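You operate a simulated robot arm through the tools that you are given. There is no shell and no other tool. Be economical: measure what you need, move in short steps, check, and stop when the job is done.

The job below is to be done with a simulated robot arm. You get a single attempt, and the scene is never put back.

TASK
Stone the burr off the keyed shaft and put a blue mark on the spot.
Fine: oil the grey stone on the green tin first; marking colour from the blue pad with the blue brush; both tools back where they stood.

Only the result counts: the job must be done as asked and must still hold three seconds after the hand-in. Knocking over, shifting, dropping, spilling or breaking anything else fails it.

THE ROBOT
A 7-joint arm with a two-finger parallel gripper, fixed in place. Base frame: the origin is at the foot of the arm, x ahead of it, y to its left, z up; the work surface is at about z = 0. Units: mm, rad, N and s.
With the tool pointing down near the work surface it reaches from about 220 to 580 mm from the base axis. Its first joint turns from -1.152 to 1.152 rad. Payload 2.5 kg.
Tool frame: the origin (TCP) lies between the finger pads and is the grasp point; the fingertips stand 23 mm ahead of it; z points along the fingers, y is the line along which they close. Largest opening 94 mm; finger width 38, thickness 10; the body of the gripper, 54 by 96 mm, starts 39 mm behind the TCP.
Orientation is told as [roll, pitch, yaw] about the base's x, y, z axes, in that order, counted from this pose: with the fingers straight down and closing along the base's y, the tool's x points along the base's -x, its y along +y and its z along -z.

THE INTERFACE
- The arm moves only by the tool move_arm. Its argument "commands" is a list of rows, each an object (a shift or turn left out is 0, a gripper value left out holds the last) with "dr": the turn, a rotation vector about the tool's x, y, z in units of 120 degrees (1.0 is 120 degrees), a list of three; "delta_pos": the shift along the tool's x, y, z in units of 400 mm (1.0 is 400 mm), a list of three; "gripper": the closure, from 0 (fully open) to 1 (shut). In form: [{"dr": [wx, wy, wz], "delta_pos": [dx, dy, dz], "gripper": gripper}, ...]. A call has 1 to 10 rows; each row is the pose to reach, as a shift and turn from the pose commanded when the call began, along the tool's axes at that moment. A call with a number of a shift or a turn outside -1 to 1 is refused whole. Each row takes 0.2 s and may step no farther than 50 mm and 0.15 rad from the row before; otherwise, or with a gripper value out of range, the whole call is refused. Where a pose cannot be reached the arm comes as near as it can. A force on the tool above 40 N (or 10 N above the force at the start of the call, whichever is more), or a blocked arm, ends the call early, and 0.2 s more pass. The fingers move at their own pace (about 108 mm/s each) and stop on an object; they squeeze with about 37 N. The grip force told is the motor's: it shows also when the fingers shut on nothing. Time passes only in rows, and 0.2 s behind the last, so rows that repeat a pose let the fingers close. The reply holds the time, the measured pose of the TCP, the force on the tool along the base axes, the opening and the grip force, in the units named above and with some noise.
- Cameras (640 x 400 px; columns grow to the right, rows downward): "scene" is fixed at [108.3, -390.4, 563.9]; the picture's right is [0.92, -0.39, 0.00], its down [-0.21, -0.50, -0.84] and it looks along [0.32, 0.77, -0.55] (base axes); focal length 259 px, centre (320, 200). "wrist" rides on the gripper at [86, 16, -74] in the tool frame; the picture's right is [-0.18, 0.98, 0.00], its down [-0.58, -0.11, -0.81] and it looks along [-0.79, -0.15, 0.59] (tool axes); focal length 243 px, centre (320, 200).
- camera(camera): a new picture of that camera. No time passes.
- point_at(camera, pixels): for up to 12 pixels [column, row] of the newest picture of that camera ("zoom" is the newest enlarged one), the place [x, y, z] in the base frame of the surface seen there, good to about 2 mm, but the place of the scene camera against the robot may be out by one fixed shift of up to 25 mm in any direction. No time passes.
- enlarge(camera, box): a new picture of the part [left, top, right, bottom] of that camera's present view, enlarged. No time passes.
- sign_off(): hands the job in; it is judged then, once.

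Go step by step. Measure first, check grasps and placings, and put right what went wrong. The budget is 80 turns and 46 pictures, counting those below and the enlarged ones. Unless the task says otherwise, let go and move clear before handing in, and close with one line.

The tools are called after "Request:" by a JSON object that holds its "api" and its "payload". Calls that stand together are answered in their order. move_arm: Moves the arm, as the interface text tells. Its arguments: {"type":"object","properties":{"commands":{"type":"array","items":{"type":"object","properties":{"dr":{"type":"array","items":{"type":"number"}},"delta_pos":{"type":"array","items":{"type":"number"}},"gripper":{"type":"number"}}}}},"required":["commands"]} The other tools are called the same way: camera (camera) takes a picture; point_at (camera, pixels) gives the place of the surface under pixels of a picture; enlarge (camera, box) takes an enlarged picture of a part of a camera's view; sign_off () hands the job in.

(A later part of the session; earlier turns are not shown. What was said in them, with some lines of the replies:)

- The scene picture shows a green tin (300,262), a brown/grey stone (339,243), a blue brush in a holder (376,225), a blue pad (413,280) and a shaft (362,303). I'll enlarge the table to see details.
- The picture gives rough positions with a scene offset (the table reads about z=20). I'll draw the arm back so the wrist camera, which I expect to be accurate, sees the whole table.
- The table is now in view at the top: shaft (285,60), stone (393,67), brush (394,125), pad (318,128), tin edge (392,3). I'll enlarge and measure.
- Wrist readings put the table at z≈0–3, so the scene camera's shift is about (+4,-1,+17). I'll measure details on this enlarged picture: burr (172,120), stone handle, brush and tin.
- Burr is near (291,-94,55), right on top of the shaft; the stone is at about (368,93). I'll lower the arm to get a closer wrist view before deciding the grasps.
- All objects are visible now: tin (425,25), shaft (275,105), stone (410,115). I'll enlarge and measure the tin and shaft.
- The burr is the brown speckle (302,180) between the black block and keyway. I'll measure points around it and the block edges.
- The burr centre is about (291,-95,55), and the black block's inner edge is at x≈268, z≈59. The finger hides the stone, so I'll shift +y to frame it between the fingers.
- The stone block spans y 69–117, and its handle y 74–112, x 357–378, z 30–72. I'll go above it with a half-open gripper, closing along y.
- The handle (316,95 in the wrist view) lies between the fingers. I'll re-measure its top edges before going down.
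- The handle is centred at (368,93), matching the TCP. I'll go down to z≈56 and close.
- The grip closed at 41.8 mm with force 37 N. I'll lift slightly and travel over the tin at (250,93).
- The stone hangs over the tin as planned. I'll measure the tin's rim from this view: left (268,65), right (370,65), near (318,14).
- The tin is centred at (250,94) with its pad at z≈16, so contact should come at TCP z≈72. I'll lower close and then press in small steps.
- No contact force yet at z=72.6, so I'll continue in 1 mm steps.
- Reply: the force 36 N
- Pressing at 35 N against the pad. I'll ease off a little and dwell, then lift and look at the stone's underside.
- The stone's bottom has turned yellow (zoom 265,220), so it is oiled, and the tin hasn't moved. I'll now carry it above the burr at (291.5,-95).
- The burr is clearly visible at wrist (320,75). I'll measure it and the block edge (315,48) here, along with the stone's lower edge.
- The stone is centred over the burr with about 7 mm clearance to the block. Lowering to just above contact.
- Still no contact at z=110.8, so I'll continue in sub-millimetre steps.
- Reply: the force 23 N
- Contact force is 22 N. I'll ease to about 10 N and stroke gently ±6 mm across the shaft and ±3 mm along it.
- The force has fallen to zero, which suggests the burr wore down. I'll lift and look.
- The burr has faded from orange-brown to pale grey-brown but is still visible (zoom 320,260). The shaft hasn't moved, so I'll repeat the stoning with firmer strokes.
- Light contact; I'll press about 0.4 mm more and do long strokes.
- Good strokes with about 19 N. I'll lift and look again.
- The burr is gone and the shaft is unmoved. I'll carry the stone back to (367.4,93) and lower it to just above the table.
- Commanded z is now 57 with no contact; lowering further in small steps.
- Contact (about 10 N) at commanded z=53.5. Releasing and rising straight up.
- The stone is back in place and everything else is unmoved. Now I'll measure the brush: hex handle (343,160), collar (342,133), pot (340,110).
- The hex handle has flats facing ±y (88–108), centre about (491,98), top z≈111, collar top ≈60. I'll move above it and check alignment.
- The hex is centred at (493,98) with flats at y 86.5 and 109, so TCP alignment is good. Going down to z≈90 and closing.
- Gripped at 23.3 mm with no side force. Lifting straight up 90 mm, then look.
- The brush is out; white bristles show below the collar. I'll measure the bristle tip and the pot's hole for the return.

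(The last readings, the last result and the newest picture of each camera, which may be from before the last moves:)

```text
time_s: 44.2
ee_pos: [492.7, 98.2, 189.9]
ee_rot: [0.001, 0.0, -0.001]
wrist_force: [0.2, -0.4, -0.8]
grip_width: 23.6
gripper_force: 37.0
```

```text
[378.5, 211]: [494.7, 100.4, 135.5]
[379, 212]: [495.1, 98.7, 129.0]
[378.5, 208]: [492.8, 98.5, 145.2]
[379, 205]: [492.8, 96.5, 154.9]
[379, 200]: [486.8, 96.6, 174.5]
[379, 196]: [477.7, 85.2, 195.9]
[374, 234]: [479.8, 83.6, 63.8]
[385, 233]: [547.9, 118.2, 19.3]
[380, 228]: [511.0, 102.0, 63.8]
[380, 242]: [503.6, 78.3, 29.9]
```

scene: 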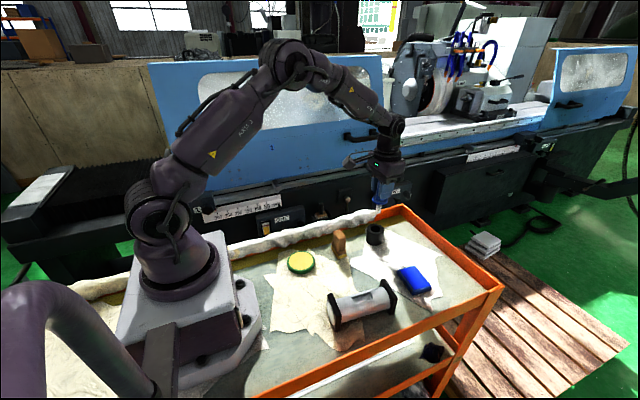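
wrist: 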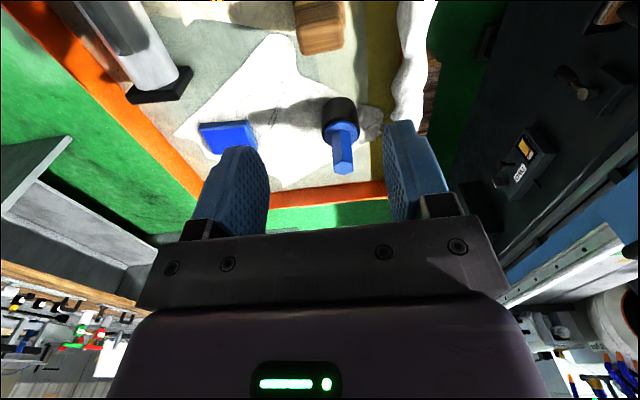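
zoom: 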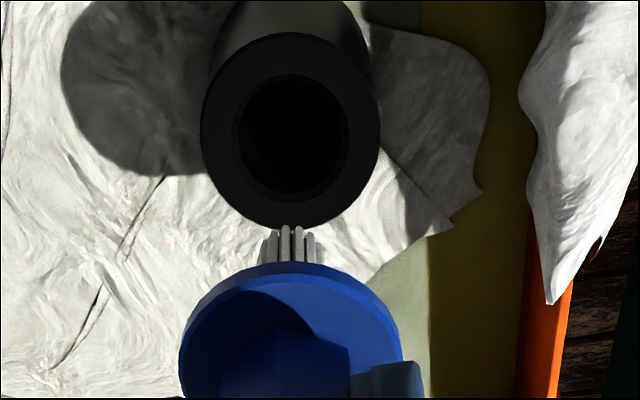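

Bristle tip is 78 mm below the TCP. I'll carry the brush over the blue pad centre (499,-76), top z≈16.

Request:
{"api": "move_arm", "payload": {"commands": [{"delta_pos": [0, -0.08, 0]}, {"delta_pos": [0, -0.18, 0]}, {"delta_pos": [-0.005, -0.28, 0]}, {"delta_pos": [-0.015, -0.38, 0]}, {"delta_pos": [-0.015, -0.435, 0]}, {"delta_pos": [-0.015, -0.435, 0.08]}, {"delta_pos": [-0.015, -0.435, 0.16]}, {"delta_pos": [-0.015, -0.435, 0.16]}]}}

Request:
{"api": "enlarge", "payload": {"camera": "wrist", "box": [240, 0, 420, 140]}}

Request:
{"api": "point_at", "payload": {"camera": "zoom", "pixels": [[200, 150], [300, 100], [400, 150], [290, 200], [290, 225]]}}

```text
time_s: 46.0
ee_pos: [498.5, -76.3, 124.7]
ee_rot: [0.0, 0.0, 0.0]
wrist_force: [-0.1, -0.1, -1.2]
grip_width: 23.3
gripper_force: 37.3
```

```text
2.86 times, centred on (330, 70) of wrist
```

zoom: 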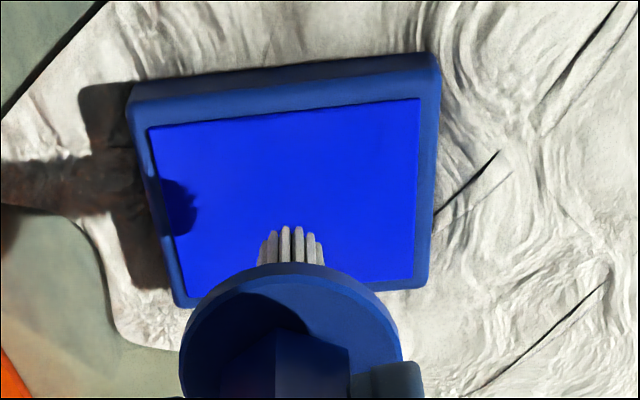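

```text
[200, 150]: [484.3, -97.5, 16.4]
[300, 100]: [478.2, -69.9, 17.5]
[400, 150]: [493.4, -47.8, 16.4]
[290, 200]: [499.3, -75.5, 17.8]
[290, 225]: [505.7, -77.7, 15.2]
```

The pad surface is at z≈16.5, directly under the brush. Lowering to contact in small steps.

Request:
{"api": "move_arm", "payload": {"commands": [{"delta_pos": [0, 0, 0.05]}, {"delta_pos": [0, 0, 0.07]}, {"delta_pos": [0, 0, 0.0725]}, {"delta_pos": [0, 0, 0.075]}, {"delta_pos": [0, 0, 0.075]}]}}

Request:
{"api": "move_arm", "payload": {"commands": [{"delta_pos": [0, 0, 0.0025]}, {"delta_pos": [0, 0, 0.0025]}]}}

Request:
{"api": "move_arm", "payload": {"commands": [{"delta_pos": [0, 0, 0.0015]}, {"delta_pos": [0, 0, 0.0025]}, {"delta_pos": [0, 0, 0.0025]}]}}

```text
time_s: 47.2
ee_pos: [499.2, -76.7, 97.5]
ee_rot: [-0.002, -0.002, 0.0]
wrist_force: [-7.4, 1.1, 23.9]
grip_width: 23.3
gripper_force: 36.8
```

```text
time_s: 47.8
ee_pos: [499.5, -77.8, 97.4]
ee_rot: [-0.001, -0.005, 0.0]
wrist_force: [-3.8, -0.7, 31.6]
grip_width: 23.6
gripper_force: 36.9
```

```text
time_s: 48.6
ee_pos: [500.1, -77.3, 96.6]
ee_rot: [-0.001, -0.008, 0.001]
wrist_force: [-0.4, -0.1, 33.6]
grip_width: 23.4
gripper_force: 36.9
```

Contact came earlier than reckoned, about 30 N. That's enough; I'll lift and inspect the bristles.

Request:
{"api": "move_arm", "payload": {"commands": [{"delta_pos": [0, 0, -0.02]}, {"delta_pos": [0, 0, -0.1]}, {"delta_pos": [0, 0, -0.2]}, {"delta_pos": [0, 0, -0.2]}]}}

Request:
{"api": "enlarge", "payload": {"camera": "wrist", "box": [240, 0, 420, 140]}}

Request:
{"api": "point_at", "payload": {"camera": "zoom", "pixels": [[285, 229], [275, 234], [300, 232], [294, 250], [150, 90], [400, 60], [290, 150]]}}

```text
time_s: 49.6
ee_pos: [497.2, -76.3, 173.0]
ee_rot: [0.0, 0.002, 0.001]
wrist_force: [-0.8, -1.2, -0.3]
grip_width: 23.2
gripper_force: 37.1
```

```text
2.86 times, centred on (330, 70) of wrist
```

zoom: 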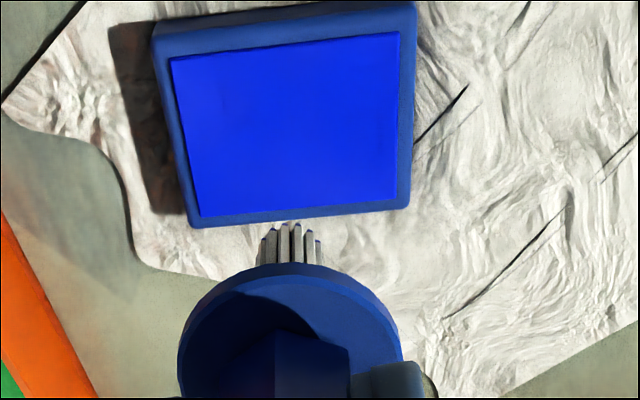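

```text
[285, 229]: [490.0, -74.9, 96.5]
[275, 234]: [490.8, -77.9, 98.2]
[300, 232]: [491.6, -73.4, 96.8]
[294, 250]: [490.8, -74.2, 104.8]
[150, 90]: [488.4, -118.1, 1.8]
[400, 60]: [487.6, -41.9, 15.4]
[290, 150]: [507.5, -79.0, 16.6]
```

The tips show blue (zoom 295,228). Now I'll carry the brush above the stoned spot at (291,-95).

Request:
{"api": "move_arm", "payload": {"commands": [{"delta_pos": [0.1, -0.01, 0]}, {"delta_pos": [0.21, -0.02, 0]}, {"delta_pos": [0.32, -0.03, 0]}, {"delta_pos": [0.43, -0.04, 0]}, {"delta_pos": [0.52, -0.047, 0]}, {"delta_pos": [0.52, -0.047, 0]}, {"delta_pos": [0.52, -0.047, 0.06]}, {"delta_pos": [0.52, -0.047, 0.06]}]}}

Request:
{"api": "enlarge", "payload": {"camera": "scene", "box": [300, 240, 420, 330]}}

Request:
{"api": "enlarge", "payload": {"camera": "wrist", "box": [240, 0, 420, 140]}}

Request:
{"api": "point_at", "payload": {"camera": "zoom", "pixels": [[285, 226], [275, 232], [300, 230], [318, 240], [290, 215], [290, 190], [290, 150], [350, 215], [230, 215]]}}

```text
time_s: 51.4
ee_pos: [290.0, -95.5, 149.3]
ee_rot: [0.001, 0.001, 0.0]
wrist_force: [0.1, -0.4, -0.4]
grip_width: 23.0
gripper_force: 37.3
```

```text
4.44 times, centred on (360, 285) of scene
```

zoom: 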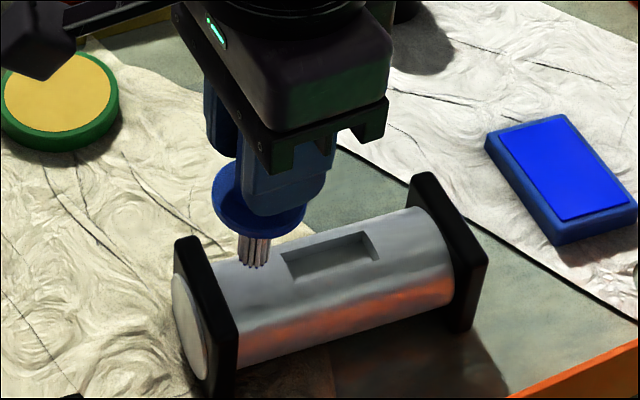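

```text
2.86 times, centred on (330, 70) of wrist
```

zoom: 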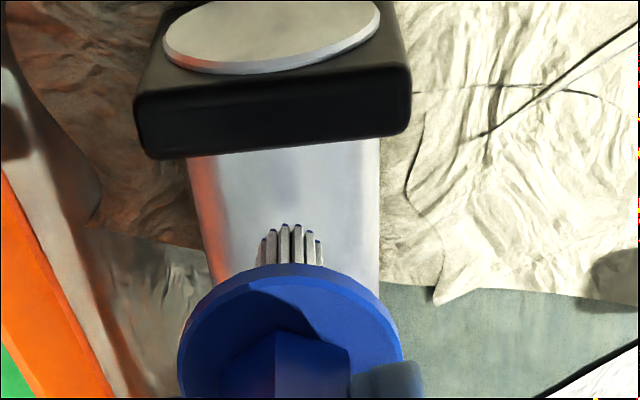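

```text
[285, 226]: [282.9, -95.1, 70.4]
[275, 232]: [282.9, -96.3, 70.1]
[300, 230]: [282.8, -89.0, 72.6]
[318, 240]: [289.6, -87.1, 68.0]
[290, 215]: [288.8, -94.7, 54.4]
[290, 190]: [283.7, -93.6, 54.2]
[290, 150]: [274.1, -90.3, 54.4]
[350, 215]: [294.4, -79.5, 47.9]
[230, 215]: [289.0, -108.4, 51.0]
```

Tips are blue and centred on the spot; shaft top is at z≈55, contact expected at TCP≈135. Lowering in small steps.

Request:
{"api": "move_arm", "payload": {"commands": [{"delta_pos": [0, 0, 0.02]}, {"delta_pos": [0, 0, 0.031]}, {"delta_pos": [0, 0, 0.031]}]}}

Request:
{"api": "move_arm", "payload": {"commands": [{"delta_pos": [0, 0, 0.0015]}, {"delta_pos": [0, 0, 0.0025]}, {"delta_pos": [0, 0, 0.0025]}]}}

```text
time_s: 52.2
ee_pos: [290.0, -94.2, 136.0]
ee_rot: [-0.001, 0.001, 0.001]
wrist_force: [0.2, -0.5, -1.4]
grip_width: 23.6
gripper_force: 37.0
```

```text
time_s: 53.0
ee_pos: [290.9, -94.5, 136.3]
ee_rot: [-0.001, 0.0, -0.001]
wrist_force: [-0.1, 0.9, -0.8]
grip_width: 23.4
gripper_force: 36.7
```

Request:
{"api": "move_arm", "payload": {"commands": [{"delta_pos": [0, 0, 0.00125]}, {"delta_pos": [0, 0, 0.00125]}]}}

Request:
{"api": "move_arm", "payload": {"commands": [{"delta_pos": [0, 0, 0.00125]}, {"delta_pos": [0, 0, 0.00125]}]}}

Request:
{"api": "move_arm", "payload": {"commands": [{"delta_pos": [0, 0, 0.00125]}, {"delta_pos": [0, 0, 0.00125]}]}}

```text
time_s: 53.6
ee_pos: [290.2, -95.3, 135.7]
ee_rot: [0.0, 0.001, 0.0]
wrist_force: [-1.8, -0.5, 4.0]
grip_width: 23.2
gripper_force: 37.0
```

```text
time_s: 54.2
ee_pos: [290.6, -95.0, 135.7]
ee_rot: [-0.003, -0.001, 0.0]
wrist_force: [-3.3, -0.1, 13.1]
grip_width: 23.3
gripper_force: 37.1
```

```text
time_s: 54.8
ee_pos: [291.5, -95.1, 135.1]
ee_rot: [-0.001, -0.002, 0.0]
wrist_force: [-3.9, -0.8, 23.8]
grip_width: 23.7
gripper_force: 36.9
```

Firm contact at 24 N. Lifting straight up to look at the mark.

Request:
{"api": "move_arm", "payload": {"commands": [{"delta_pos": [0, 0, -0.02]}, {"delta_pos": [0, 0, -0.1]}, {"delta_pos": [0, 0, -0.15]}, {"delta_pos": [0, 0, -0.15]}]}}

Request:
{"api": "enlarge", "payload": {"camera": "wrist", "box": [240, 0, 420, 140]}}

Request:
{"api": "point_at", "payload": {"camera": "zoom", "pixels": [[290, 180], [290, 200], [290, 160], [285, 226], [300, 230]]}}

```text
time_s: 55.8
ee_pos: [292.7, -93.8, 194.9]
ee_rot: [0.0, 0.001, 0.002]
wrist_force: [0.2, 0.5, -0.3]
grip_width: 23.4
gripper_force: 36.6
```

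```text
2.86 times, centred on (330, 70) of wrist
```

zoom: 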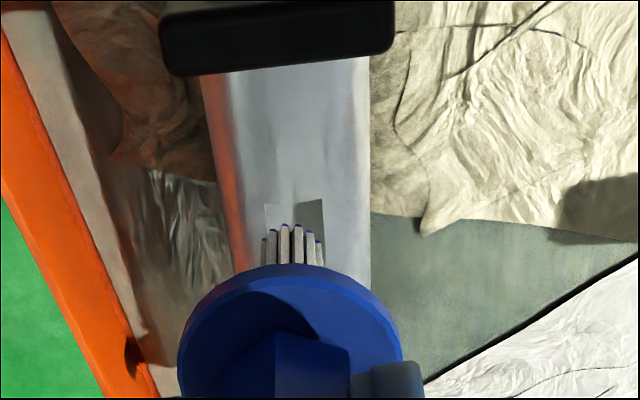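

```text
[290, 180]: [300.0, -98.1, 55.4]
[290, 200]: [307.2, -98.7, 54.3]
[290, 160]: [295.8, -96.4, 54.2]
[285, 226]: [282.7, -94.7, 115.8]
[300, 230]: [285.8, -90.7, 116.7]
```

No blue mark is visible at the spot (zoom 285,145), though the tips are still blue. I'll try a dab with short strokes at light force.

Request:
{"api": "move_arm", "payload": {"commands": [{"delta_pos": [0, 0, 0.1]}, {"delta_pos": [0, 0, 0.14]}, {"delta_pos": [0, 0, 0.147]}, {"delta_pos": [0, 0, 0.147]}]}}

Request:
{"api": "move_arm", "payload": {"commands": [{"delta_pos": [0, 0, 0.00125]}, {"delta_pos": [0, 0, 0.002]}, {"delta_pos": [0, 0, 0.002]}]}}

```text
time_s: 56.8
ee_pos: [290.6, -95.6, 136.6]
ee_rot: [0.0, -0.001, 0.0]
wrist_force: [0.1, 0.1, -0.2]
grip_width: 23.1
gripper_force: 37.3
```

```text
time_s: 57.6
ee_pos: [291.1, -94.8, 135.2]
ee_rot: [0.0, 0.002, -0.002]
wrist_force: [-2.6, 1.4, 8.3]
grip_width: 23.3
gripper_force: 37.1
```

Contact at 8–9 N. Short strokes ±3 mm along and across the shaft.

Request:
{"api": "move_arm", "payload": {"commands": [{"delta_pos": [0.0075, 0, 0]}, {"delta_pos": [0, 0, 0]}, {"delta_pos": [-0.0075, 0, 0]}, {"delta_pos": [0, 0, 0]}, {"delta_pos": [0.0075, 0, 0]}, {"delta_pos": [0, 0, 0]}, {"delta_pos": [-0.0075, 0, 0]}, {"delta_pos": [0, 0, 0]}]}}

Request:
{"api": "enlarge", "payload": {"camera": "scene", "box": [310, 260, 390, 330]}}

```text
time_s: 59.4
ee_pos: [292.2, -94.7, 135.7]
ee_rot: [-0.001, -0.003, -0.001]
wrist_force: [2.4, -0.3, 13.0]
grip_width: 23.5
gripper_force: 37.2
```

```text
5.71 times, centred on (350, 295) of scene
```

zoom: 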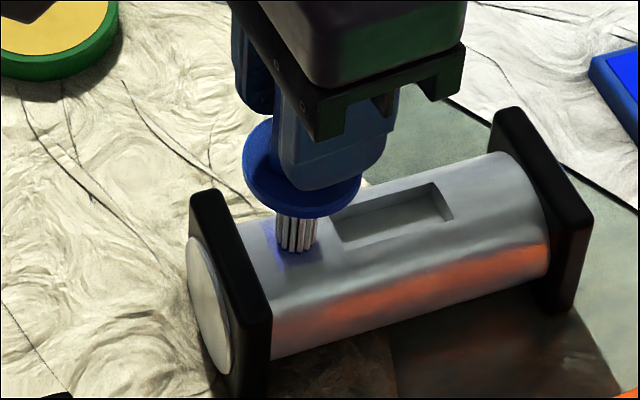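

A faint blue patch is appearing around the bristles (zoom 290,250), so strokes are what count. I'll keep stroking.

Request:
{"api": "move_arm", "payload": {"commands": [{"delta_pos": [0.0075, 0, 0]}, {"delta_pos": [-0.0075, 0, 0]}, {"delta_pos": [0.0075, 0, 0]}, {"delta_pos": [-0.0075, 0, 0]}, {"delta_pos": [0, 0, 0]}, {"delta_pos": [0, 0.0075, 0]}, {"delta_pos": [0, -0.0075, 0]}, {"delta_pos": [0, 0.0075, 0]}, {"delta_pos": [0, -0.0075, 0]}, {"delta_pos": [0, 0, 0]}]}}

Request:
{"api": "move_arm", "payload": {"commands": [{"delta_pos": [0.0075, 0, 0]}, {"delta_pos": [-0.0075, 0, 0]}, {"delta_pos": [0.0075, 0, 0]}, {"delta_pos": [-0.0075, 0, 0]}, {"delta_pos": [0.0075, 0, 0]}, {"delta_pos": [-0.0075, 0, 0]}, {"delta_pos": [0, 0, 0]}, {"delta_pos": [0, 0, 0]}]}}

Request:
{"api": "move_arm", "payload": {"commands": [{"delta_pos": [0, 0, -0.02]}, {"delta_pos": [0, 0, -0.05]}, {"delta_pos": [0, 0, -0.05]}]}}

Request:
{"api": "enlarge", "payload": {"camera": "wrist", "box": [240, 0, 420, 140]}}

```text
time_s: 61.6
ee_pos: [292.5, -96.6, 134.7]
ee_rot: [-0.003, -0.001, -0.001]
wrist_force: [-0.4, -2.7, 7.9]
grip_width: 23.4
gripper_force: 36.3
```

```text
time_s: 63.4
ee_pos: [291.9, -94.2, 135.7]
ee_rot: [-0.002, -0.002, -0.001]
wrist_force: [2.5, -0.5, 5.6]
grip_width: 23.3
gripper_force: 36.7
```

```text
time_s: 64.2
ee_pos: [290.2, -93.9, 155.7]
ee_rot: [0.0, -0.001, 0.0]
wrist_force: [0.4, -0.2, -0.9]
grip_width: 23.3
gripper_force: 37.0
```

```text
2.86 times, centred on (330, 70) of wrist
```

zoom: 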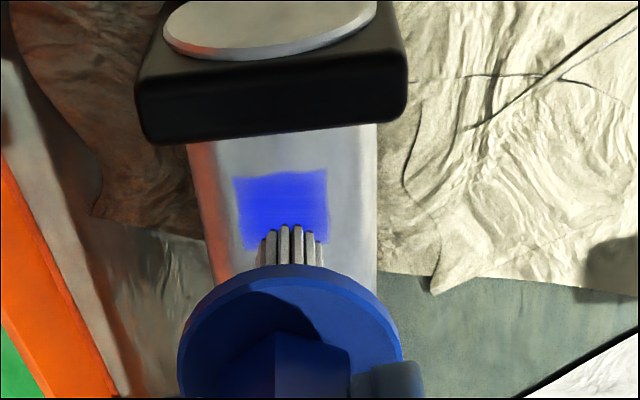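

A solid blue patch now covers the spot. I'll raise the brush and carry it back over the pot at (493,98).

Request:
{"api": "move_arm", "payload": {"commands": [{"delta_pos": [0, 0, -0.1]}, {"delta_pos": [-0.07, 0.067, -0.11]}, {"delta_pos": [-0.15, 0.143, -0.11]}, {"delta_pos": [-0.23, 0.22, -0.11]}, {"delta_pos": [-0.31, 0.296, -0.11]}, {"delta_pos": [-0.39, 0.372, -0.11]}, {"delta_pos": [-0.46, 0.44, -0.11]}, {"delta_pos": [-0.505, 0.482, -0.11]}, {"delta_pos": [-0.505, 0.482, -0.11]}]}}

Request:
{"api": "move_arm", "payload": {"commands": [{"delta_pos": [0, 0, 0.05]}, {"delta_pos": [0, 0, 0.1]}, {"delta_pos": [0, 0, 0.13]}, {"delta_pos": [0, 0, 0.13]}]}}

Request:
{"api": "enlarge", "payload": {"camera": "wrist", "box": [240, 0, 420, 140]}}

Request:
{"api": "enlarge", "payload": {"camera": "scene", "box": [340, 180, 420, 250]}}

```text
time_s: 66.2
ee_pos: [495.0, 98.6, 199.3]
ee_rot: [-0.001, 0.001, 0.001]
wrist_force: [0.3, 0.4, 0.2]
grip_width: 23.2
gripper_force: 37.0
```

```text
time_s: 67.2
ee_pos: [493.8, 97.0, 146.2]
ee_rot: [-0.001, -0.001, 0.0]
wrist_force: [-0.3, -0.7, -0.7]
grip_width: 23.5
gripper_force: 37.1
```

```text
2.86 times, centred on (330, 70) of wrist
```

zoom: 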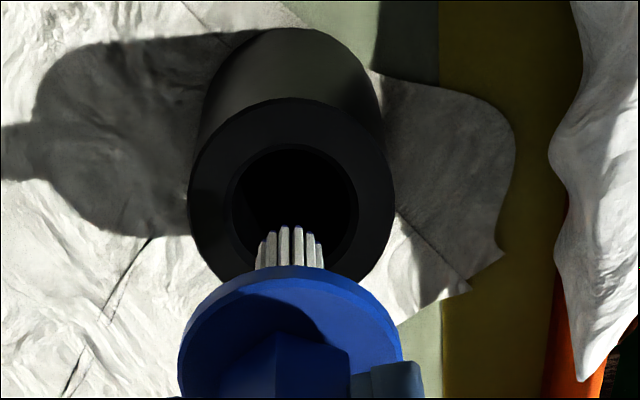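

```text
5.71 times, centred on (380, 215) of scene
```

zoom: 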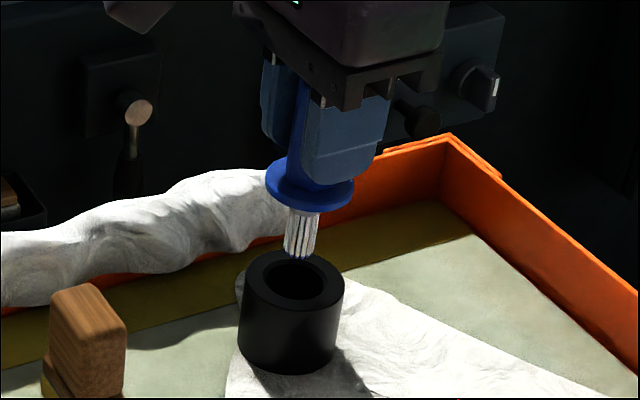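

The brush is aligned over the pot as when lifted. Lowering it in.

Request:
{"api": "move_arm", "payload": {"commands": [{"delta_pos": [0, 0, 0.03]}, {"delta_pos": [0, 0, 0.06]}, {"delta_pos": [0, 0, 0.09]}, {"delta_pos": [0, 0, 0.12]}, {"delta_pos": [0, 0, 0.135]}, {"delta_pos": [0, 0, 0.1375]}, {"delta_pos": [0, 0, 0.1375]}]}}

Request:
{"api": "move_arm", "payload": {"commands": [{"delta_pos": [0, 0, 0.00125]}, {"delta_pos": [0, 0, 0.0025]}, {"delta_pos": [0, 0, 0.0025]}]}}

```text
time_s: 68.8
ee_pos: [492.3, 96.7, 90.8]
ee_rot: [-0.001, 0.0, 0.001]
wrist_force: [-0.2, -0.4, -0.9]
grip_width: 23.3
gripper_force: 37.0
```

```text
time_s: 69.6
ee_pos: [493.5, 99.1, 90.1]
ee_rot: [0.001, 0.001, 0.0]
wrist_force: [-0.5, 0.0, -0.1]
grip_width: 23.4
gripper_force: 37.6
```

Request:
{"api": "move_arm", "payload": {"commands": [{"delta_pos": [0, 0, 0.00125]}, {"delta_pos": [0, 0, 0.002]}, {"delta_pos": [0, 0, 0.002]}]}}

Request:
{"api": "move_arm", "payload": {"commands": [{"delta_pos": [0, 0, 0.00125]}, {"delta_pos": [0, 0, 0.00125]}]}}

Request:
{"api": "move_arm", "payload": {"commands": [{"delta_pos": [0, 0, 0.00125]}, {"delta_pos": [0, 0, 0.00125]}]}}

```text
time_s: 70.4
ee_pos: [493.0, 97.5, 89.4]
ee_rot: [0.0, 0.001, -0.002]
wrist_force: [-0.5, -0.1, -1.3]
grip_width: 23.2
gripper_force: 36.7
```

```text
time_s: 71.0
ee_pos: [493.0, 96.8, 89.7]
ee_rot: [-0.001, 0.002, 0.0]
wrist_force: [0.8, -0.3, -0.1]
grip_width: 23.6
gripper_force: 36.4
```

```text
time_s: 71.6
ee_pos: [493.3, 98.4, 88.1]
ee_rot: [0.0, 0.0, 0.0]
wrist_force: [0.4, 0.2, -1.0]
grip_width: 23.3
gripper_force: 36.8
```

Request:
{"api": "move_arm", "payload": {"commands": [{"delta_pos": [0, 0, 0.0015]}, {"delta_pos": [0, 0, 0.0015]}]}}

Request:
{"api": "move_arm", "payload": {"commands": [{"delta_pos": [0, 0, 0.0015]}, {"delta_pos": [0, 0, 0.0015]}]}}

Request:
{"api": "move_arm", "payload": {"commands": [{"delta_pos": [0, 0, 0.0015]}, {"delta_pos": [0, 0, 0.0015]}]}}

```text
time_s: 72.2
ee_pos: [493.2, 98.1, 88.5]
ee_rot: [0.0, 0.0, 0.0]
wrist_force: [-1.3, -0.7, 1.0]
grip_width: 23.3
gripper_force: 37.4
```

```text
time_s: 72.8
ee_pos: [492.9, 97.9, 88.3]
ee_rot: [-0.001, -0.002, 0.0]
wrist_force: [-1.1, -0.4, 8.1]
grip_width: 23.5
gripper_force: 37.2
```

```text
time_s: 73.4
ee_pos: [492.5, 99.2, 88.3]
ee_rot: [0.001, -0.002, -0.001]
wrist_force: [-5.1, -1.2, 18.8]
grip_width: 23.4
gripper_force: 36.5
```

Seated at about 19 N. I'll back off that pressure, release, rise clear, and check.

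Request:
{"api": "move_arm", "payload": {"commands": [{"delta_pos": [0, 0, -0.002]}, {"delta_pos": [0, 0, -0.002], "gripper": 0.6}, {"delta_pos": [0, 0, -0.002], "gripper": 0.32}, {"delta_pos": [0, 0, -0.002]}, {"delta_pos": [0, 0, -0.06]}, {"delta_pos": [0, 0, -0.16]}, {"delta_pos": [0, 0, -0.26]}, {"delta_pos": [0, 0, -0.35]}, {"delta_pos": [0, 0, -0.35]}]}}

Request:
{"api": "enlarge", "payload": {"camera": "scene", "box": [260, 195, 460, 345]}}

Request:
{"api": "point_at", "payload": {"camera": "zoom", "pixels": [[163, 175], [266, 108], [367, 45], [466, 228], [285, 278], [360, 120], [265, 160]]}}

```text
time_s: 75.4
ee_pos: [492.7, 98.3, 226.6]
ee_rot: [-0.001, 0.0, 0.0]
wrist_force: [0.3, -0.4, -0.4]
grip_width: 63.6
gripper_force: 0.0
```

```text
2.67 times, centred on (360, 270) of scene
```

zoom: 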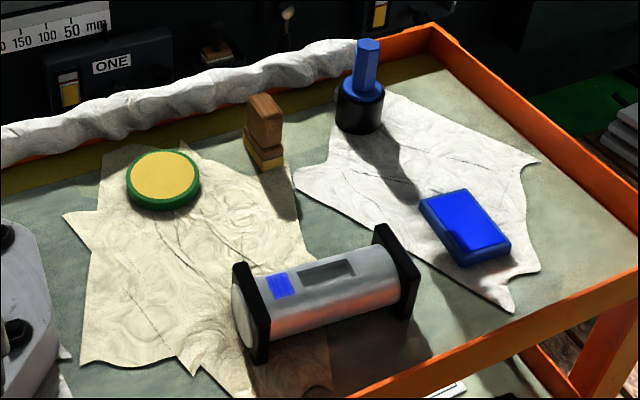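

```text
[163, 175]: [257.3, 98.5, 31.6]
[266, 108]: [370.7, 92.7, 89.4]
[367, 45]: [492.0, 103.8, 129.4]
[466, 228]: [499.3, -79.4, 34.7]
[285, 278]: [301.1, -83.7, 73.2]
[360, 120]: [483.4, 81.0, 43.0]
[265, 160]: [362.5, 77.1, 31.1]
```

Both tools stand where they stood (stone at zoom 265,135, brush at 365,90). The blue mark covers the stoned spot (280,285), nothing else has moved, and the arm is clear, so I'm handing in.

Request:
{"api": "sign_off", "payload": {}}

```text
The job is handed in.
```

I stoned the burr off the keyed shaft with the oiled stone and marked the spot blue. The stone and brush are back where they stood, and the final picture shows nothing else moved.
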